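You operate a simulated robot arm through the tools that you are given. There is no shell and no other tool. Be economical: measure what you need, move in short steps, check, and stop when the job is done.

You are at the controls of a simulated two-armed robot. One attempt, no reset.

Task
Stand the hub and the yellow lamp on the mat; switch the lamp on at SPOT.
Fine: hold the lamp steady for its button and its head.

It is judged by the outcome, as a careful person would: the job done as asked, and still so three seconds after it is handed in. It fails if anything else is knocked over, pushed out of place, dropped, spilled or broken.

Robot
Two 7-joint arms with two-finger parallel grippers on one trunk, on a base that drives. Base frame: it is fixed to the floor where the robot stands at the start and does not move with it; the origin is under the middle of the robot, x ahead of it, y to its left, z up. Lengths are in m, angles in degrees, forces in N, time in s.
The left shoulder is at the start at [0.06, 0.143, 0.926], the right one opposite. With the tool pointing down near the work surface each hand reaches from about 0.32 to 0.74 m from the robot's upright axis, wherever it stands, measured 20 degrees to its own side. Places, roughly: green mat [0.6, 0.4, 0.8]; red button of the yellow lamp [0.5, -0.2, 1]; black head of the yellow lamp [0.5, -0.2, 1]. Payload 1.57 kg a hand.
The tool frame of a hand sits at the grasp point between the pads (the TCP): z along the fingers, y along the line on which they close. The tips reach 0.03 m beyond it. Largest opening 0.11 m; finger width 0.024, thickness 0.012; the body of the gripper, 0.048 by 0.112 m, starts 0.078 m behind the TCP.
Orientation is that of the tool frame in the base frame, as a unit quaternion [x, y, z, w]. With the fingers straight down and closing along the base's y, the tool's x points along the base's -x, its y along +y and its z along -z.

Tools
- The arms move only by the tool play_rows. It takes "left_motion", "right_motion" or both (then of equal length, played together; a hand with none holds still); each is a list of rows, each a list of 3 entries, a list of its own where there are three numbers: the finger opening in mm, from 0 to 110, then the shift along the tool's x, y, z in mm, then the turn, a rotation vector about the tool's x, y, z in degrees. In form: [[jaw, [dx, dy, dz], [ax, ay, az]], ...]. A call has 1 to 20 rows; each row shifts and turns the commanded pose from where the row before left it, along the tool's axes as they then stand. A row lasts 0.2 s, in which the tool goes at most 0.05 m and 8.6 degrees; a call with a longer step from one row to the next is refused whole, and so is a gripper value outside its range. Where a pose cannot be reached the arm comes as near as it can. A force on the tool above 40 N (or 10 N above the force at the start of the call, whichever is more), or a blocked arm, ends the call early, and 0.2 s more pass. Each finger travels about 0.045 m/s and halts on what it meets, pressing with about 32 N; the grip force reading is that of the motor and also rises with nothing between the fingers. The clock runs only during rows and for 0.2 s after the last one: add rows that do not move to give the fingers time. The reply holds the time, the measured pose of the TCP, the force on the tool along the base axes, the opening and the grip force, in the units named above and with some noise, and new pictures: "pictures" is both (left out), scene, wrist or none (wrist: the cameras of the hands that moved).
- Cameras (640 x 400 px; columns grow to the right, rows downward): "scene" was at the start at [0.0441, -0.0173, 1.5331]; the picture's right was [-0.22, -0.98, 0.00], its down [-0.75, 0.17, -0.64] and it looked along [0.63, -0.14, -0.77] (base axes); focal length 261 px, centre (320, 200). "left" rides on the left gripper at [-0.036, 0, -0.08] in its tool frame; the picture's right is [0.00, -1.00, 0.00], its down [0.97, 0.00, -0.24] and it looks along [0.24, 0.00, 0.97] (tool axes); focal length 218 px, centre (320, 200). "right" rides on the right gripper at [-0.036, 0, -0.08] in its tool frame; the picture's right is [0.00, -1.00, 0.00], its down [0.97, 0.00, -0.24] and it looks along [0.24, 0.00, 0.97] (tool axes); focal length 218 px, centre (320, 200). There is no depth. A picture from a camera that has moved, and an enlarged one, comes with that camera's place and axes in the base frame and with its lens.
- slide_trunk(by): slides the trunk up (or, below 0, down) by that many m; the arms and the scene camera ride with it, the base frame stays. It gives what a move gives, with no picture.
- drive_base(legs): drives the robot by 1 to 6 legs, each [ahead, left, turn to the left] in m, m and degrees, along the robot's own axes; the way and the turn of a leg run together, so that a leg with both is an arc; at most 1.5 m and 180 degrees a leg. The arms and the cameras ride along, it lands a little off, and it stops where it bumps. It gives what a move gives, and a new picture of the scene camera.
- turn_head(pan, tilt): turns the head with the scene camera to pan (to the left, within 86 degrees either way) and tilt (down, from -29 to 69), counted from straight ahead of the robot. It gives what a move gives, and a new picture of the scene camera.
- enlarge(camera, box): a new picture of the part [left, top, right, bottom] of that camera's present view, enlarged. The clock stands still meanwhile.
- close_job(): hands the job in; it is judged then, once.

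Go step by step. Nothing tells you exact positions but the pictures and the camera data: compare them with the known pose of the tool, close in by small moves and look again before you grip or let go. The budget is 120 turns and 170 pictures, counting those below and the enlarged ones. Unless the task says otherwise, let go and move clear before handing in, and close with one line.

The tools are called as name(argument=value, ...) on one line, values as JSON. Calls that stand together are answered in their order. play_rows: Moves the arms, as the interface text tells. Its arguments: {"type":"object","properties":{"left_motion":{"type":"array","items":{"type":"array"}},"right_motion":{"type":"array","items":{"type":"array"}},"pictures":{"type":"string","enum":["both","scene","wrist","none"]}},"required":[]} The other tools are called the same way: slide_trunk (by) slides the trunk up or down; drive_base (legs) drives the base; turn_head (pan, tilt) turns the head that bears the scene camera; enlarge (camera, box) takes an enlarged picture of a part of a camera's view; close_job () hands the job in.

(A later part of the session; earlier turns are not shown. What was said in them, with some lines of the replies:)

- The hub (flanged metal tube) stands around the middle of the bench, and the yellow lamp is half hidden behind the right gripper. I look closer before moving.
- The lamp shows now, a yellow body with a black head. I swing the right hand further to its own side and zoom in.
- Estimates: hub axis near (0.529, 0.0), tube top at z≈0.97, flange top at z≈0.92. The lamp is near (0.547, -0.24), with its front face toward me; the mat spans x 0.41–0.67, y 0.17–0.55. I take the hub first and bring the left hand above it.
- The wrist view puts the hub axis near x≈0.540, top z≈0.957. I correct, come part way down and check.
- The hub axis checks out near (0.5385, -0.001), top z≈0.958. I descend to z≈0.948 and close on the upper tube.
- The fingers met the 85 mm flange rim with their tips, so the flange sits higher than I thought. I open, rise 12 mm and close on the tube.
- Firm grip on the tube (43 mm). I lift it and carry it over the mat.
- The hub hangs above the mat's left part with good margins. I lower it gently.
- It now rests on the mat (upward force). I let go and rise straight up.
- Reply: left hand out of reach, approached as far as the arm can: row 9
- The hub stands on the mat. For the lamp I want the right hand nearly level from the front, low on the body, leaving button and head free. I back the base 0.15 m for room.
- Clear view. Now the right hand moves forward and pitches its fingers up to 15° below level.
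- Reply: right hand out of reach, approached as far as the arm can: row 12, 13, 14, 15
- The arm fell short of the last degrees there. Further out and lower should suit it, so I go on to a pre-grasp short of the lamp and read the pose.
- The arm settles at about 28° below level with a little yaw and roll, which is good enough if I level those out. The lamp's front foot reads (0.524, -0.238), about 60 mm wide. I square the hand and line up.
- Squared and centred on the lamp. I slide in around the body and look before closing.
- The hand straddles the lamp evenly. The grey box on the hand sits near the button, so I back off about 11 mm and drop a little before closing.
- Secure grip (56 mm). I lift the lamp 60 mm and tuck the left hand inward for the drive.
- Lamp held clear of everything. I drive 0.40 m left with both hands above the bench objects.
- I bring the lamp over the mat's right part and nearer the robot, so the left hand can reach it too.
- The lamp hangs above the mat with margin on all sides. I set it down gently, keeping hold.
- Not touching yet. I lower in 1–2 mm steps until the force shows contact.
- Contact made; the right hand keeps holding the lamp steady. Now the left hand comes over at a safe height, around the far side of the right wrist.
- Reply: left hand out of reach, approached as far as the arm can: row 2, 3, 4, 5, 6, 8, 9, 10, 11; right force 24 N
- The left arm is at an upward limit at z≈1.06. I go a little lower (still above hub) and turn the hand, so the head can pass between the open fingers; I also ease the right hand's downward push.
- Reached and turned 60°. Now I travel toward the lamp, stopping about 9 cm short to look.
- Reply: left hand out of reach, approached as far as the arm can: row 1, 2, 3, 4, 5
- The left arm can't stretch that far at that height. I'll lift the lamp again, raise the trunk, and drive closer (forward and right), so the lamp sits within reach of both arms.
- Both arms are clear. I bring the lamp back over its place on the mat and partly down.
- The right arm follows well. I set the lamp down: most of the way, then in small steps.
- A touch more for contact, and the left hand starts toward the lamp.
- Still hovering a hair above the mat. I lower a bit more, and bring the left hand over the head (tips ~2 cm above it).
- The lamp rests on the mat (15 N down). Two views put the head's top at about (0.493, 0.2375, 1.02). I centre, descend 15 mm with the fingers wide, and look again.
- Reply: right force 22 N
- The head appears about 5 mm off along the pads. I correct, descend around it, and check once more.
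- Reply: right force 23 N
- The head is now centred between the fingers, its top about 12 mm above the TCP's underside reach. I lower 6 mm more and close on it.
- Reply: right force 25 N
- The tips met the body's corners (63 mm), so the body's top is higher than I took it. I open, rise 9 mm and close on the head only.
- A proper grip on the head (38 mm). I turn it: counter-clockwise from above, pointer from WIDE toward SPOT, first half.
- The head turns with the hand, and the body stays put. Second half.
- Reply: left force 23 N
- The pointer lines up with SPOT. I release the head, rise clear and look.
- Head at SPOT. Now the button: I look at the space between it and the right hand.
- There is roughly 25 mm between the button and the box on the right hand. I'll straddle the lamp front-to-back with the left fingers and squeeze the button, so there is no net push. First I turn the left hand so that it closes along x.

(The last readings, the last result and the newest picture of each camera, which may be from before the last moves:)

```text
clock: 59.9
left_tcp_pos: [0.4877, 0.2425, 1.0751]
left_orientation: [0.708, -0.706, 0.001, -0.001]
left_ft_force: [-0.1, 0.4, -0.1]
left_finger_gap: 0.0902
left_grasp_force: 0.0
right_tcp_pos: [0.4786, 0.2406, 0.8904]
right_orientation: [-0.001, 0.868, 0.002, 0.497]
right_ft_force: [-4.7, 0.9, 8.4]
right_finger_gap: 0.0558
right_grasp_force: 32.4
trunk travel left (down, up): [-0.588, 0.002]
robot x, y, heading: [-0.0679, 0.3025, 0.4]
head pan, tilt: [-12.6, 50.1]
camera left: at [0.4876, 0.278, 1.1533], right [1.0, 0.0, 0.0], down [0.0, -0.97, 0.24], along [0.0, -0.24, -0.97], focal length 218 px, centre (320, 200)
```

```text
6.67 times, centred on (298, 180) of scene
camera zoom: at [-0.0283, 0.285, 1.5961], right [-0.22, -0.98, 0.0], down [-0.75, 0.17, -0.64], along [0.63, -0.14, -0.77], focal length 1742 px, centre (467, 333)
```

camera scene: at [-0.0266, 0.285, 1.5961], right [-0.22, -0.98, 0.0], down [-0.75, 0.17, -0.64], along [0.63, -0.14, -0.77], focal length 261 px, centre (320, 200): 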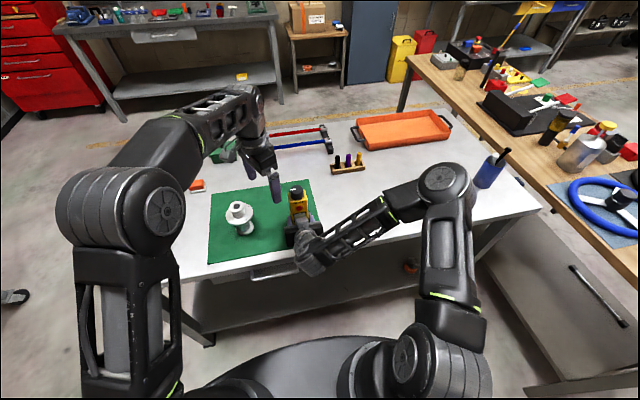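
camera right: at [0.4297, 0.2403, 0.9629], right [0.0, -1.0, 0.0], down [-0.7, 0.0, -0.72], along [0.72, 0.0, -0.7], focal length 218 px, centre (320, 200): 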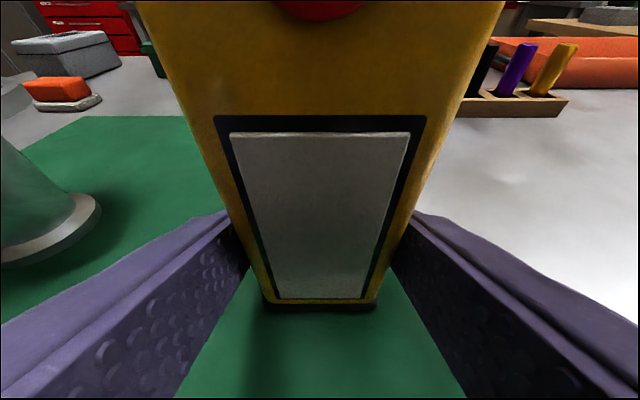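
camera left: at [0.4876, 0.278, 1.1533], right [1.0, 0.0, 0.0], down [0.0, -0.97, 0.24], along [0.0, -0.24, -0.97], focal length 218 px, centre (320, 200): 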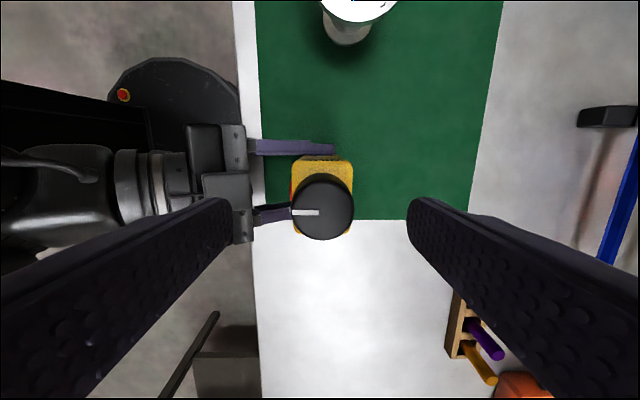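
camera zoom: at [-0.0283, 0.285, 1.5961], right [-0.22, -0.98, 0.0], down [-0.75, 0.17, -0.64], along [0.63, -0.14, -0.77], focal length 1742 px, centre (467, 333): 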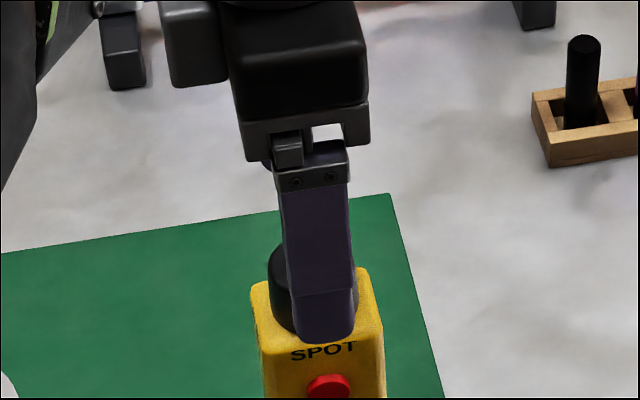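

The fingers straddle the lamp along x, with the head centred. I narrow to 76 mm and lower beside the button.

play_rows(left_motion=[[76, [2, 0, 0], [0, 0, 0]], [76, [0, 0, 0], [0, 0, 0]], [76, [0, 0, 25], [0, 0, 0]], [76, [0, 0, 25], [0, 0, 0]], [76, [0, 0, 15], [0, 0, 0]], [76, [0, 0, 13], [0, 0, 0]], [76, [0, 0, 0], [0, 0, 0]]], pictures="wrist")

enlarge(camera="scene", box=[250, 165, 346, 225])

enlarge(camera="right", box=[120, 0, 520, 250])

```text
clock: 61.5
left_tcp_pos: [0.4896, 0.241, 0.9959]
left_orientation: [0.707, -0.707, 0.002, -0.002]
left_ft_force: [0.2, -0.9, -0.5]
left_finger_gap: 0.0763
left_grasp_force: 0.0
right_tcp_pos: [0.4787, 0.2402, 0.8907]
right_orientation: [0.0, 0.868, 0.001, 0.496]
right_ft_force: [-4.9, 1.2, 6.7]
right_finger_gap: 0.0562
right_grasp_force: 31.6
trunk travel left (down, up): [-0.588, 0.002]
robot x, y, heading: [-0.0762, 0.3022, 0.1]
head pan, tilt: [-12.6, 50.1]
camera left: at [0.4887, 0.2768, 1.0747], right [1.0, 0.0, 0.0], down [0.0, -0.97, 0.24], along [0.0, -0.24, -0.97], focal length 218 px, centre (320, 200)
```

left: 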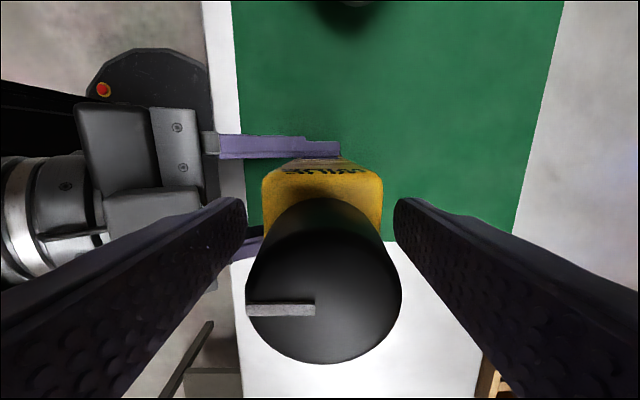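

```text
6.67 times, centred on (298, 195) of scene
camera zoom: at [-0.0282, 0.285, 1.5961], right [-0.22, -0.98, 0.0], down [-0.75, 0.17, -0.64], along [0.63, -0.14, -0.77], focal length 1742 px, centre (467, 233)
```

zoom: 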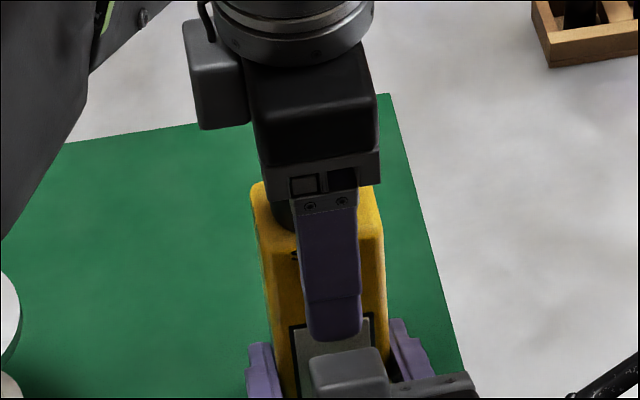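

```text
1.60 times, centred on (320, 125) of right
camera zoom: at [0.4292, 0.2404, 0.9623], right [0.0, -1.0, 0.0], down [-0.7, 0.0, -0.71], along [0.71, 0.0, -0.7], focal length 349 px, centre (320, 320)
```

zoom: 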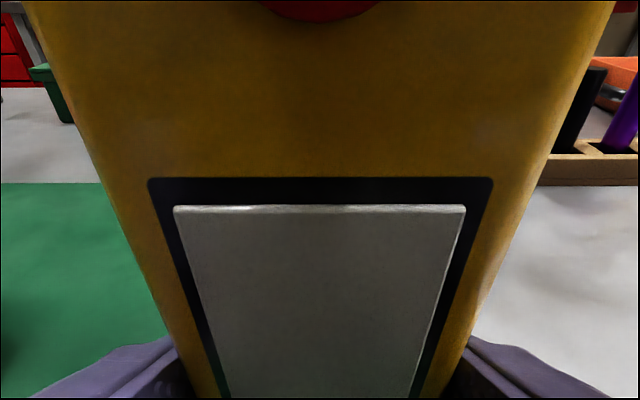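

The front finger sits over the button, its lower edge near mid-button. I lower 3 mm and squeeze once, then open.

play_rows(left_motion=[[76, [0, 0, 3], [0, 0, 0]], [68, [0, 0, 0], [0, 0, 0]], [60, [0, 0, 0], [0, 0, 0]], [52, [0, 0, 0], [0, 0, 0]], [46, [0, 0, 0], [0, 0, 0]], [42, [0, 0, 0], [0, 0, 0]], [42, [0, 0, 0], [0, 0, 0]]], pictures="wrist")

enlarge(camera="scene", box=[250, 165, 346, 225])

```text
clock: 63.1
left_tcp_pos: [0.4908, 0.2419, 0.9925]
left_orientation: [0.708, -0.706, 0.001, -0.003]
left_ft_force: [7.6, -0.3, -0.4]
left_finger_gap: 0.0438
left_grasp_force: 28.2
right_tcp_pos: [0.4795, 0.2415, 0.8906]
right_orientation: [-0.001, 0.869, 0.001, 0.495]
right_ft_force: [-9.9, 0.0, 8.6]
right_finger_gap: 0.0559
right_grasp_force: 31.9
trunk travel left (down, up): [-0.588, 0.002]
robot x, y, heading: [-0.0687, 0.303, 0.2]
head pan, tilt: [-12.6, 50.1]
camera left: at [0.4893, 0.2766, 1.0718], right [1.0, 0.0, 0.0], down [0.0, -0.97, 0.24], along [0.0, -0.24, -0.97], focal length 218 px, centre (320, 200)
```

left: 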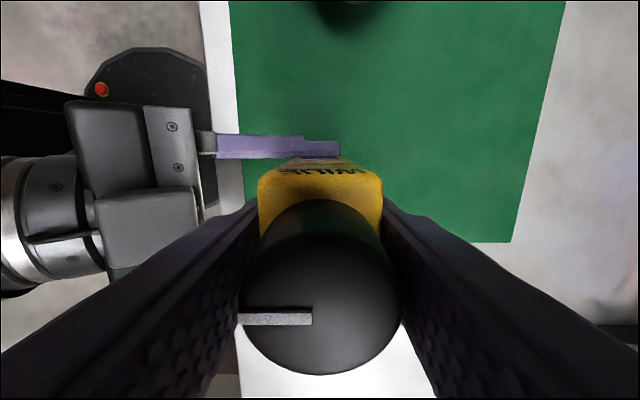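

```text
6.67 times, centred on (298, 195) of scene
camera zoom: at [-0.0277, 0.2847, 1.5961], right [-0.22, -0.98, 0.0], down [-0.75, 0.17, -0.64], along [0.63, -0.14, -0.77], focal length 1742 px, centre (467, 233)
```

zoom: 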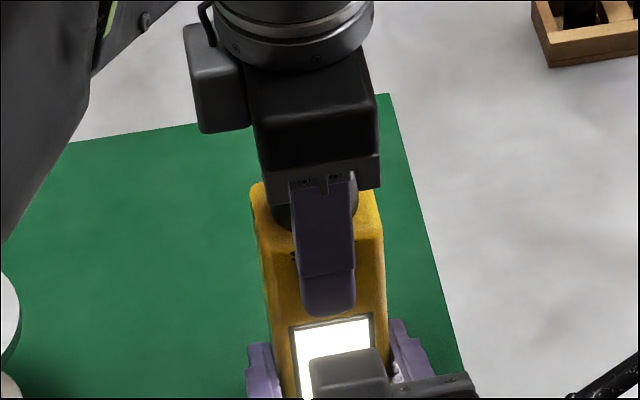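

The panel lights up: the lamp is on. I open the left hand and rise clear.

play_rows(left_motion=[[60, [0, 0, 0], [0, 0, 0]], [76, [0, 0, 0], [0, 0, 0]], [76, [0, 0, 0], [0, 0, 0]], [76, [0, 0, -25], [0, 0, 0]], [76, [0, 0, -30], [0, 0, 0]], [76, [0, 0, -25], [0, 0, 0]], [76, [0, 0, 0], [0, 0, 0]]], pictures="none")

enlarge(camera="scene", box=[250, 165, 346, 225])

enlarge(camera="left", box=[240, 110, 400, 210])

```text
clock: 64.7
left_tcp_pos: [0.489, 0.2409, 1.0748]
left_orientation: [0.708, -0.706, 0.001, -0.001]
left_ft_force: [0.6, -0.9, -0.3]
left_finger_gap: 0.076
left_grasp_force: 0.0
right_tcp_pos: [0.479, 0.2402, 0.8906]
right_orientation: [-0.002, 0.868, 0.002, 0.497]
right_ft_force: [-3.7, 0.6, 6.8]
right_finger_gap: 0.056
right_grasp_force: 31.9
trunk travel left (down, up): [-0.588, 0.002]
robot x, y, heading: [-0.0715, 0.2998, -0.1]
head pan, tilt: [-12.6, 50.1]
```

```text
6.67 times, centred on (298, 195) of scene
camera zoom: at [-0.0279, 0.2849, 1.5961], right [-0.22, -0.98, 0.0], down [-0.75, 0.17, -0.64], along [0.63, -0.14, -0.77], focal length 1742 px, centre (467, 233)
```

zoom: 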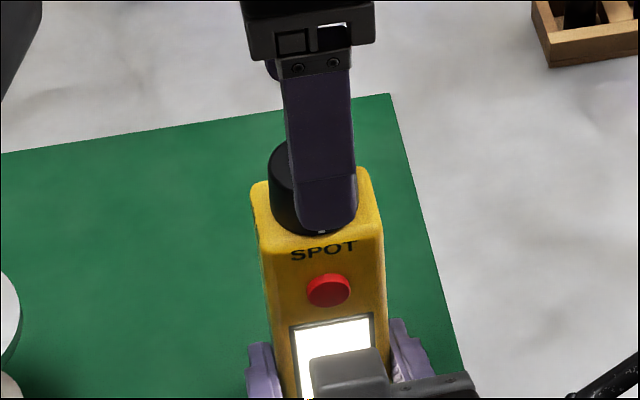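

```text
4.00 times, centred on (320, 160) of left
camera zoom: at [0.4878, 0.2759, 1.1534], right [1.0, 0.0, 0.0], down [0.0, -0.97, 0.24], along [0.0, -0.24, -0.97], focal length 873 px, centre (320, 360)
```

zoom: 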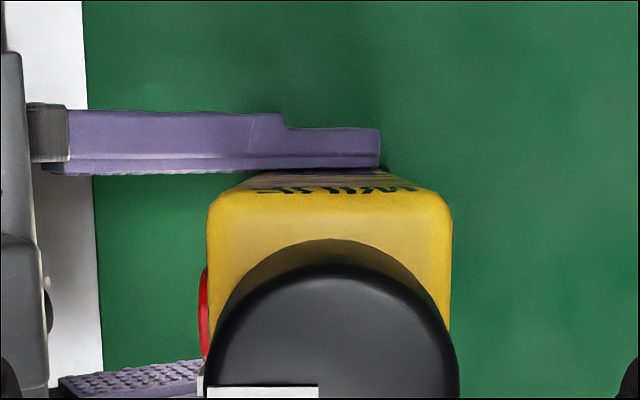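

The lamp stays lit, the head reads SPOT. Now the right hand lets go and withdraws; the left moves off sideways above everything.

play_rows(right_motion=[[60, [0, 0, 0], [0, 0, 0]], [75, [0, 0, 0], [0, 0, 0]], [90, [0, 0, 0], [0, 0, 0]], [105, [0, 0, 0], [0, 0, 0]], [105, [0, 0, 0], [0, 0, 0]], [105, [0, 0, 0], [0, 0, 0]], [105, [0, 0, -20], [0, 0, 0]], [105, [0, 0, -30], [0, 0, 0]], [105, [0, 0, -30], [0, 0, 0]], [105, [0, 0, -25], [0, 0, 0]], [105, [0, 0, 0], [0, 0, 0]]], pictures="both")

```text
clock: 67.1
left_tcp_pos: [0.4897, 0.2387, 1.0726]
left_orientation: [0.708, -0.706, 0.0, 0.001]
left_ft_force: [-0.1, -1.9, -0.2]
left_finger_gap: 0.076
left_grasp_force: 0.1
right_tcp_pos: [0.3965, 0.2441, 0.9415]
right_orientation: [0.0, 0.869, 0.001, 0.495]
right_ft_force: [0.7, 0.7, 0.3]
right_finger_gap: 0.105
right_grasp_force: 0.0
right hand out of reach, approached as far as the arm can: row 10
trunk travel left (down, up): [-0.588, 0.002]
robot x, y, heading: [-0.0695, 0.3022, 0.4]
head pan, tilt: [-12.6, 50.1]
camera scene: at [-0.0269, 0.2845, 1.5961], right [-0.22, -0.98, 0.0], down [-0.75, 0.17, -0.64], along [0.63, -0.14, -0.77], focal length 261 px, centre (320, 200)
camera right: at [0.347, 0.2438, 1.0128], right [0.0, -1.0, 0.0], down [-0.7, 0.0, -0.71], along [0.71, 0.0, -0.7], focal length 218 px, centre (320, 200)
```

scene: 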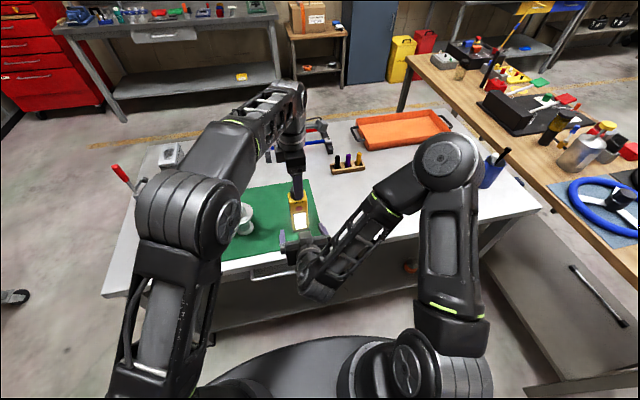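
right: 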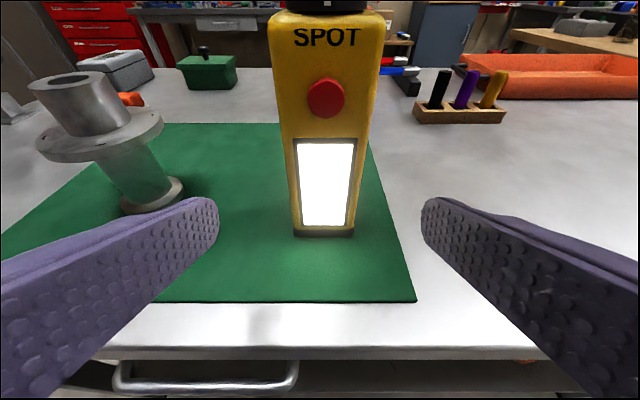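

The lamp and the hub both stand on the mat, lamp lit. I shift the left hand sideways off the lamp, then back the base away.

play_rows(left_motion=[[76, [0, 0, -5], [0, 0, 0]], [76, [-40, 0, 0], [0, 0, 0]], [76, [-45, 0, 0], [0, 0, 0]], [76, [0, 0, 0], [0, 0, 0]]], pictures="none")

drive_base(legs=[[-0.2, 0, 0]])

enlarge(camera="scene", box=[90, 80, 410, 280])

```text
clock: 68.1
left_tcp_pos: [0.4912, 0.3255, 1.0799]
left_orientation: [0.708, -0.706, 0.001, -0.001]
left_ft_force: [-0.4, 0.2, 0.1]
left_finger_gap: 0.076
left_grasp_force: 0.3
right_tcp_pos: [0.3972, 0.2433, 0.9412]
right_orientation: [0.0, 0.869, 0.0, 0.495]
right_ft_force: [0.4, -0.3, 0.2]
right_finger_gap: 0.1052
right_grasp_force: 0.1
trunk travel left (down, up): [-0.588, 0.002]
robot x, y, heading: [-0.0718, 0.2998, 0.1]
head pan, tilt: [-12.6, 50.1]
```

```text
clock: 69.7
left_tcp_pos: [0.2899, 0.3268, 1.0788]
left_orientation: [0.708, -0.706, 0.001, -0.002]
left_ft_force: [-0.3, 0.0, -0.1]
left_finger_gap: 0.0761
left_grasp_force: 0.0
right_tcp_pos: [0.1959, 0.2439, 0.9412]
right_orientation: [0.0, 0.869, 0.0, 0.496]
right_ft_force: [-0.3, -0.3, -0.3]
right_finger_gap: 0.105
right_grasp_force: 0.1
trunk travel left (down, up): [-0.588, 0.002]
robot x, y, heading: [-0.2678, 0.2998, -0.0]
head pan, tilt: [-12.6, 50.1]
camera scene: at [-0.2284, 0.2844, 1.5961], right [-0.22, -0.98, 0.0], down [-0.75, 0.17, -0.64], along [0.63, -0.14, -0.77], focal length 261 px, centre (320, 200)
```

scene: 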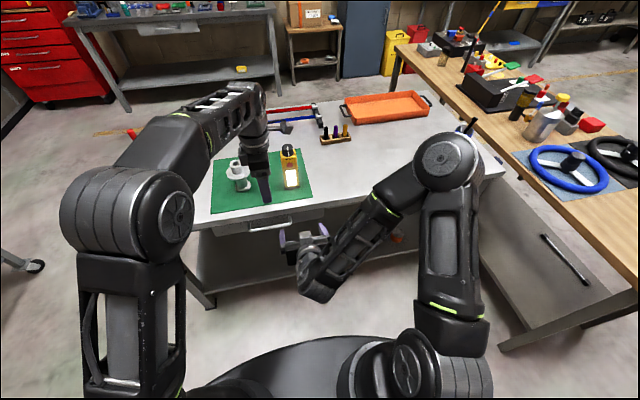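

```text
2.00 times, centred on (250, 180) of scene
camera zoom: at [-0.2284, 0.2844, 1.5961], right [-0.22, -0.98, 0.0], down [-0.75, 0.17, -0.64], along [0.63, -0.14, -0.77], focal length 522 px, centre (460, 240)
```

zoom: 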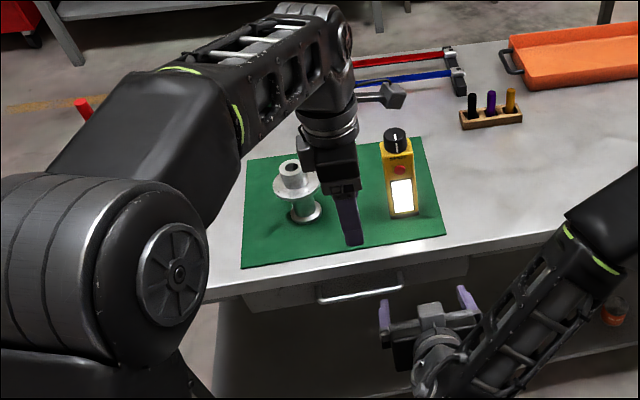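

Hub and lamp both stand on the mat, the lamp is lit with its head at SPOT, and both hands are clear. I hand it in.

close_job()

```text
The job is handed in.
```

The hub and the yellow lamp stand on the green mat, and the lamp is switched on with its head at SPOT. The last picture showed both upright and both hands clear. The left arm hid the far-left end of the bench in that picture, so I did not see the items there again. I felt no bump on that side.
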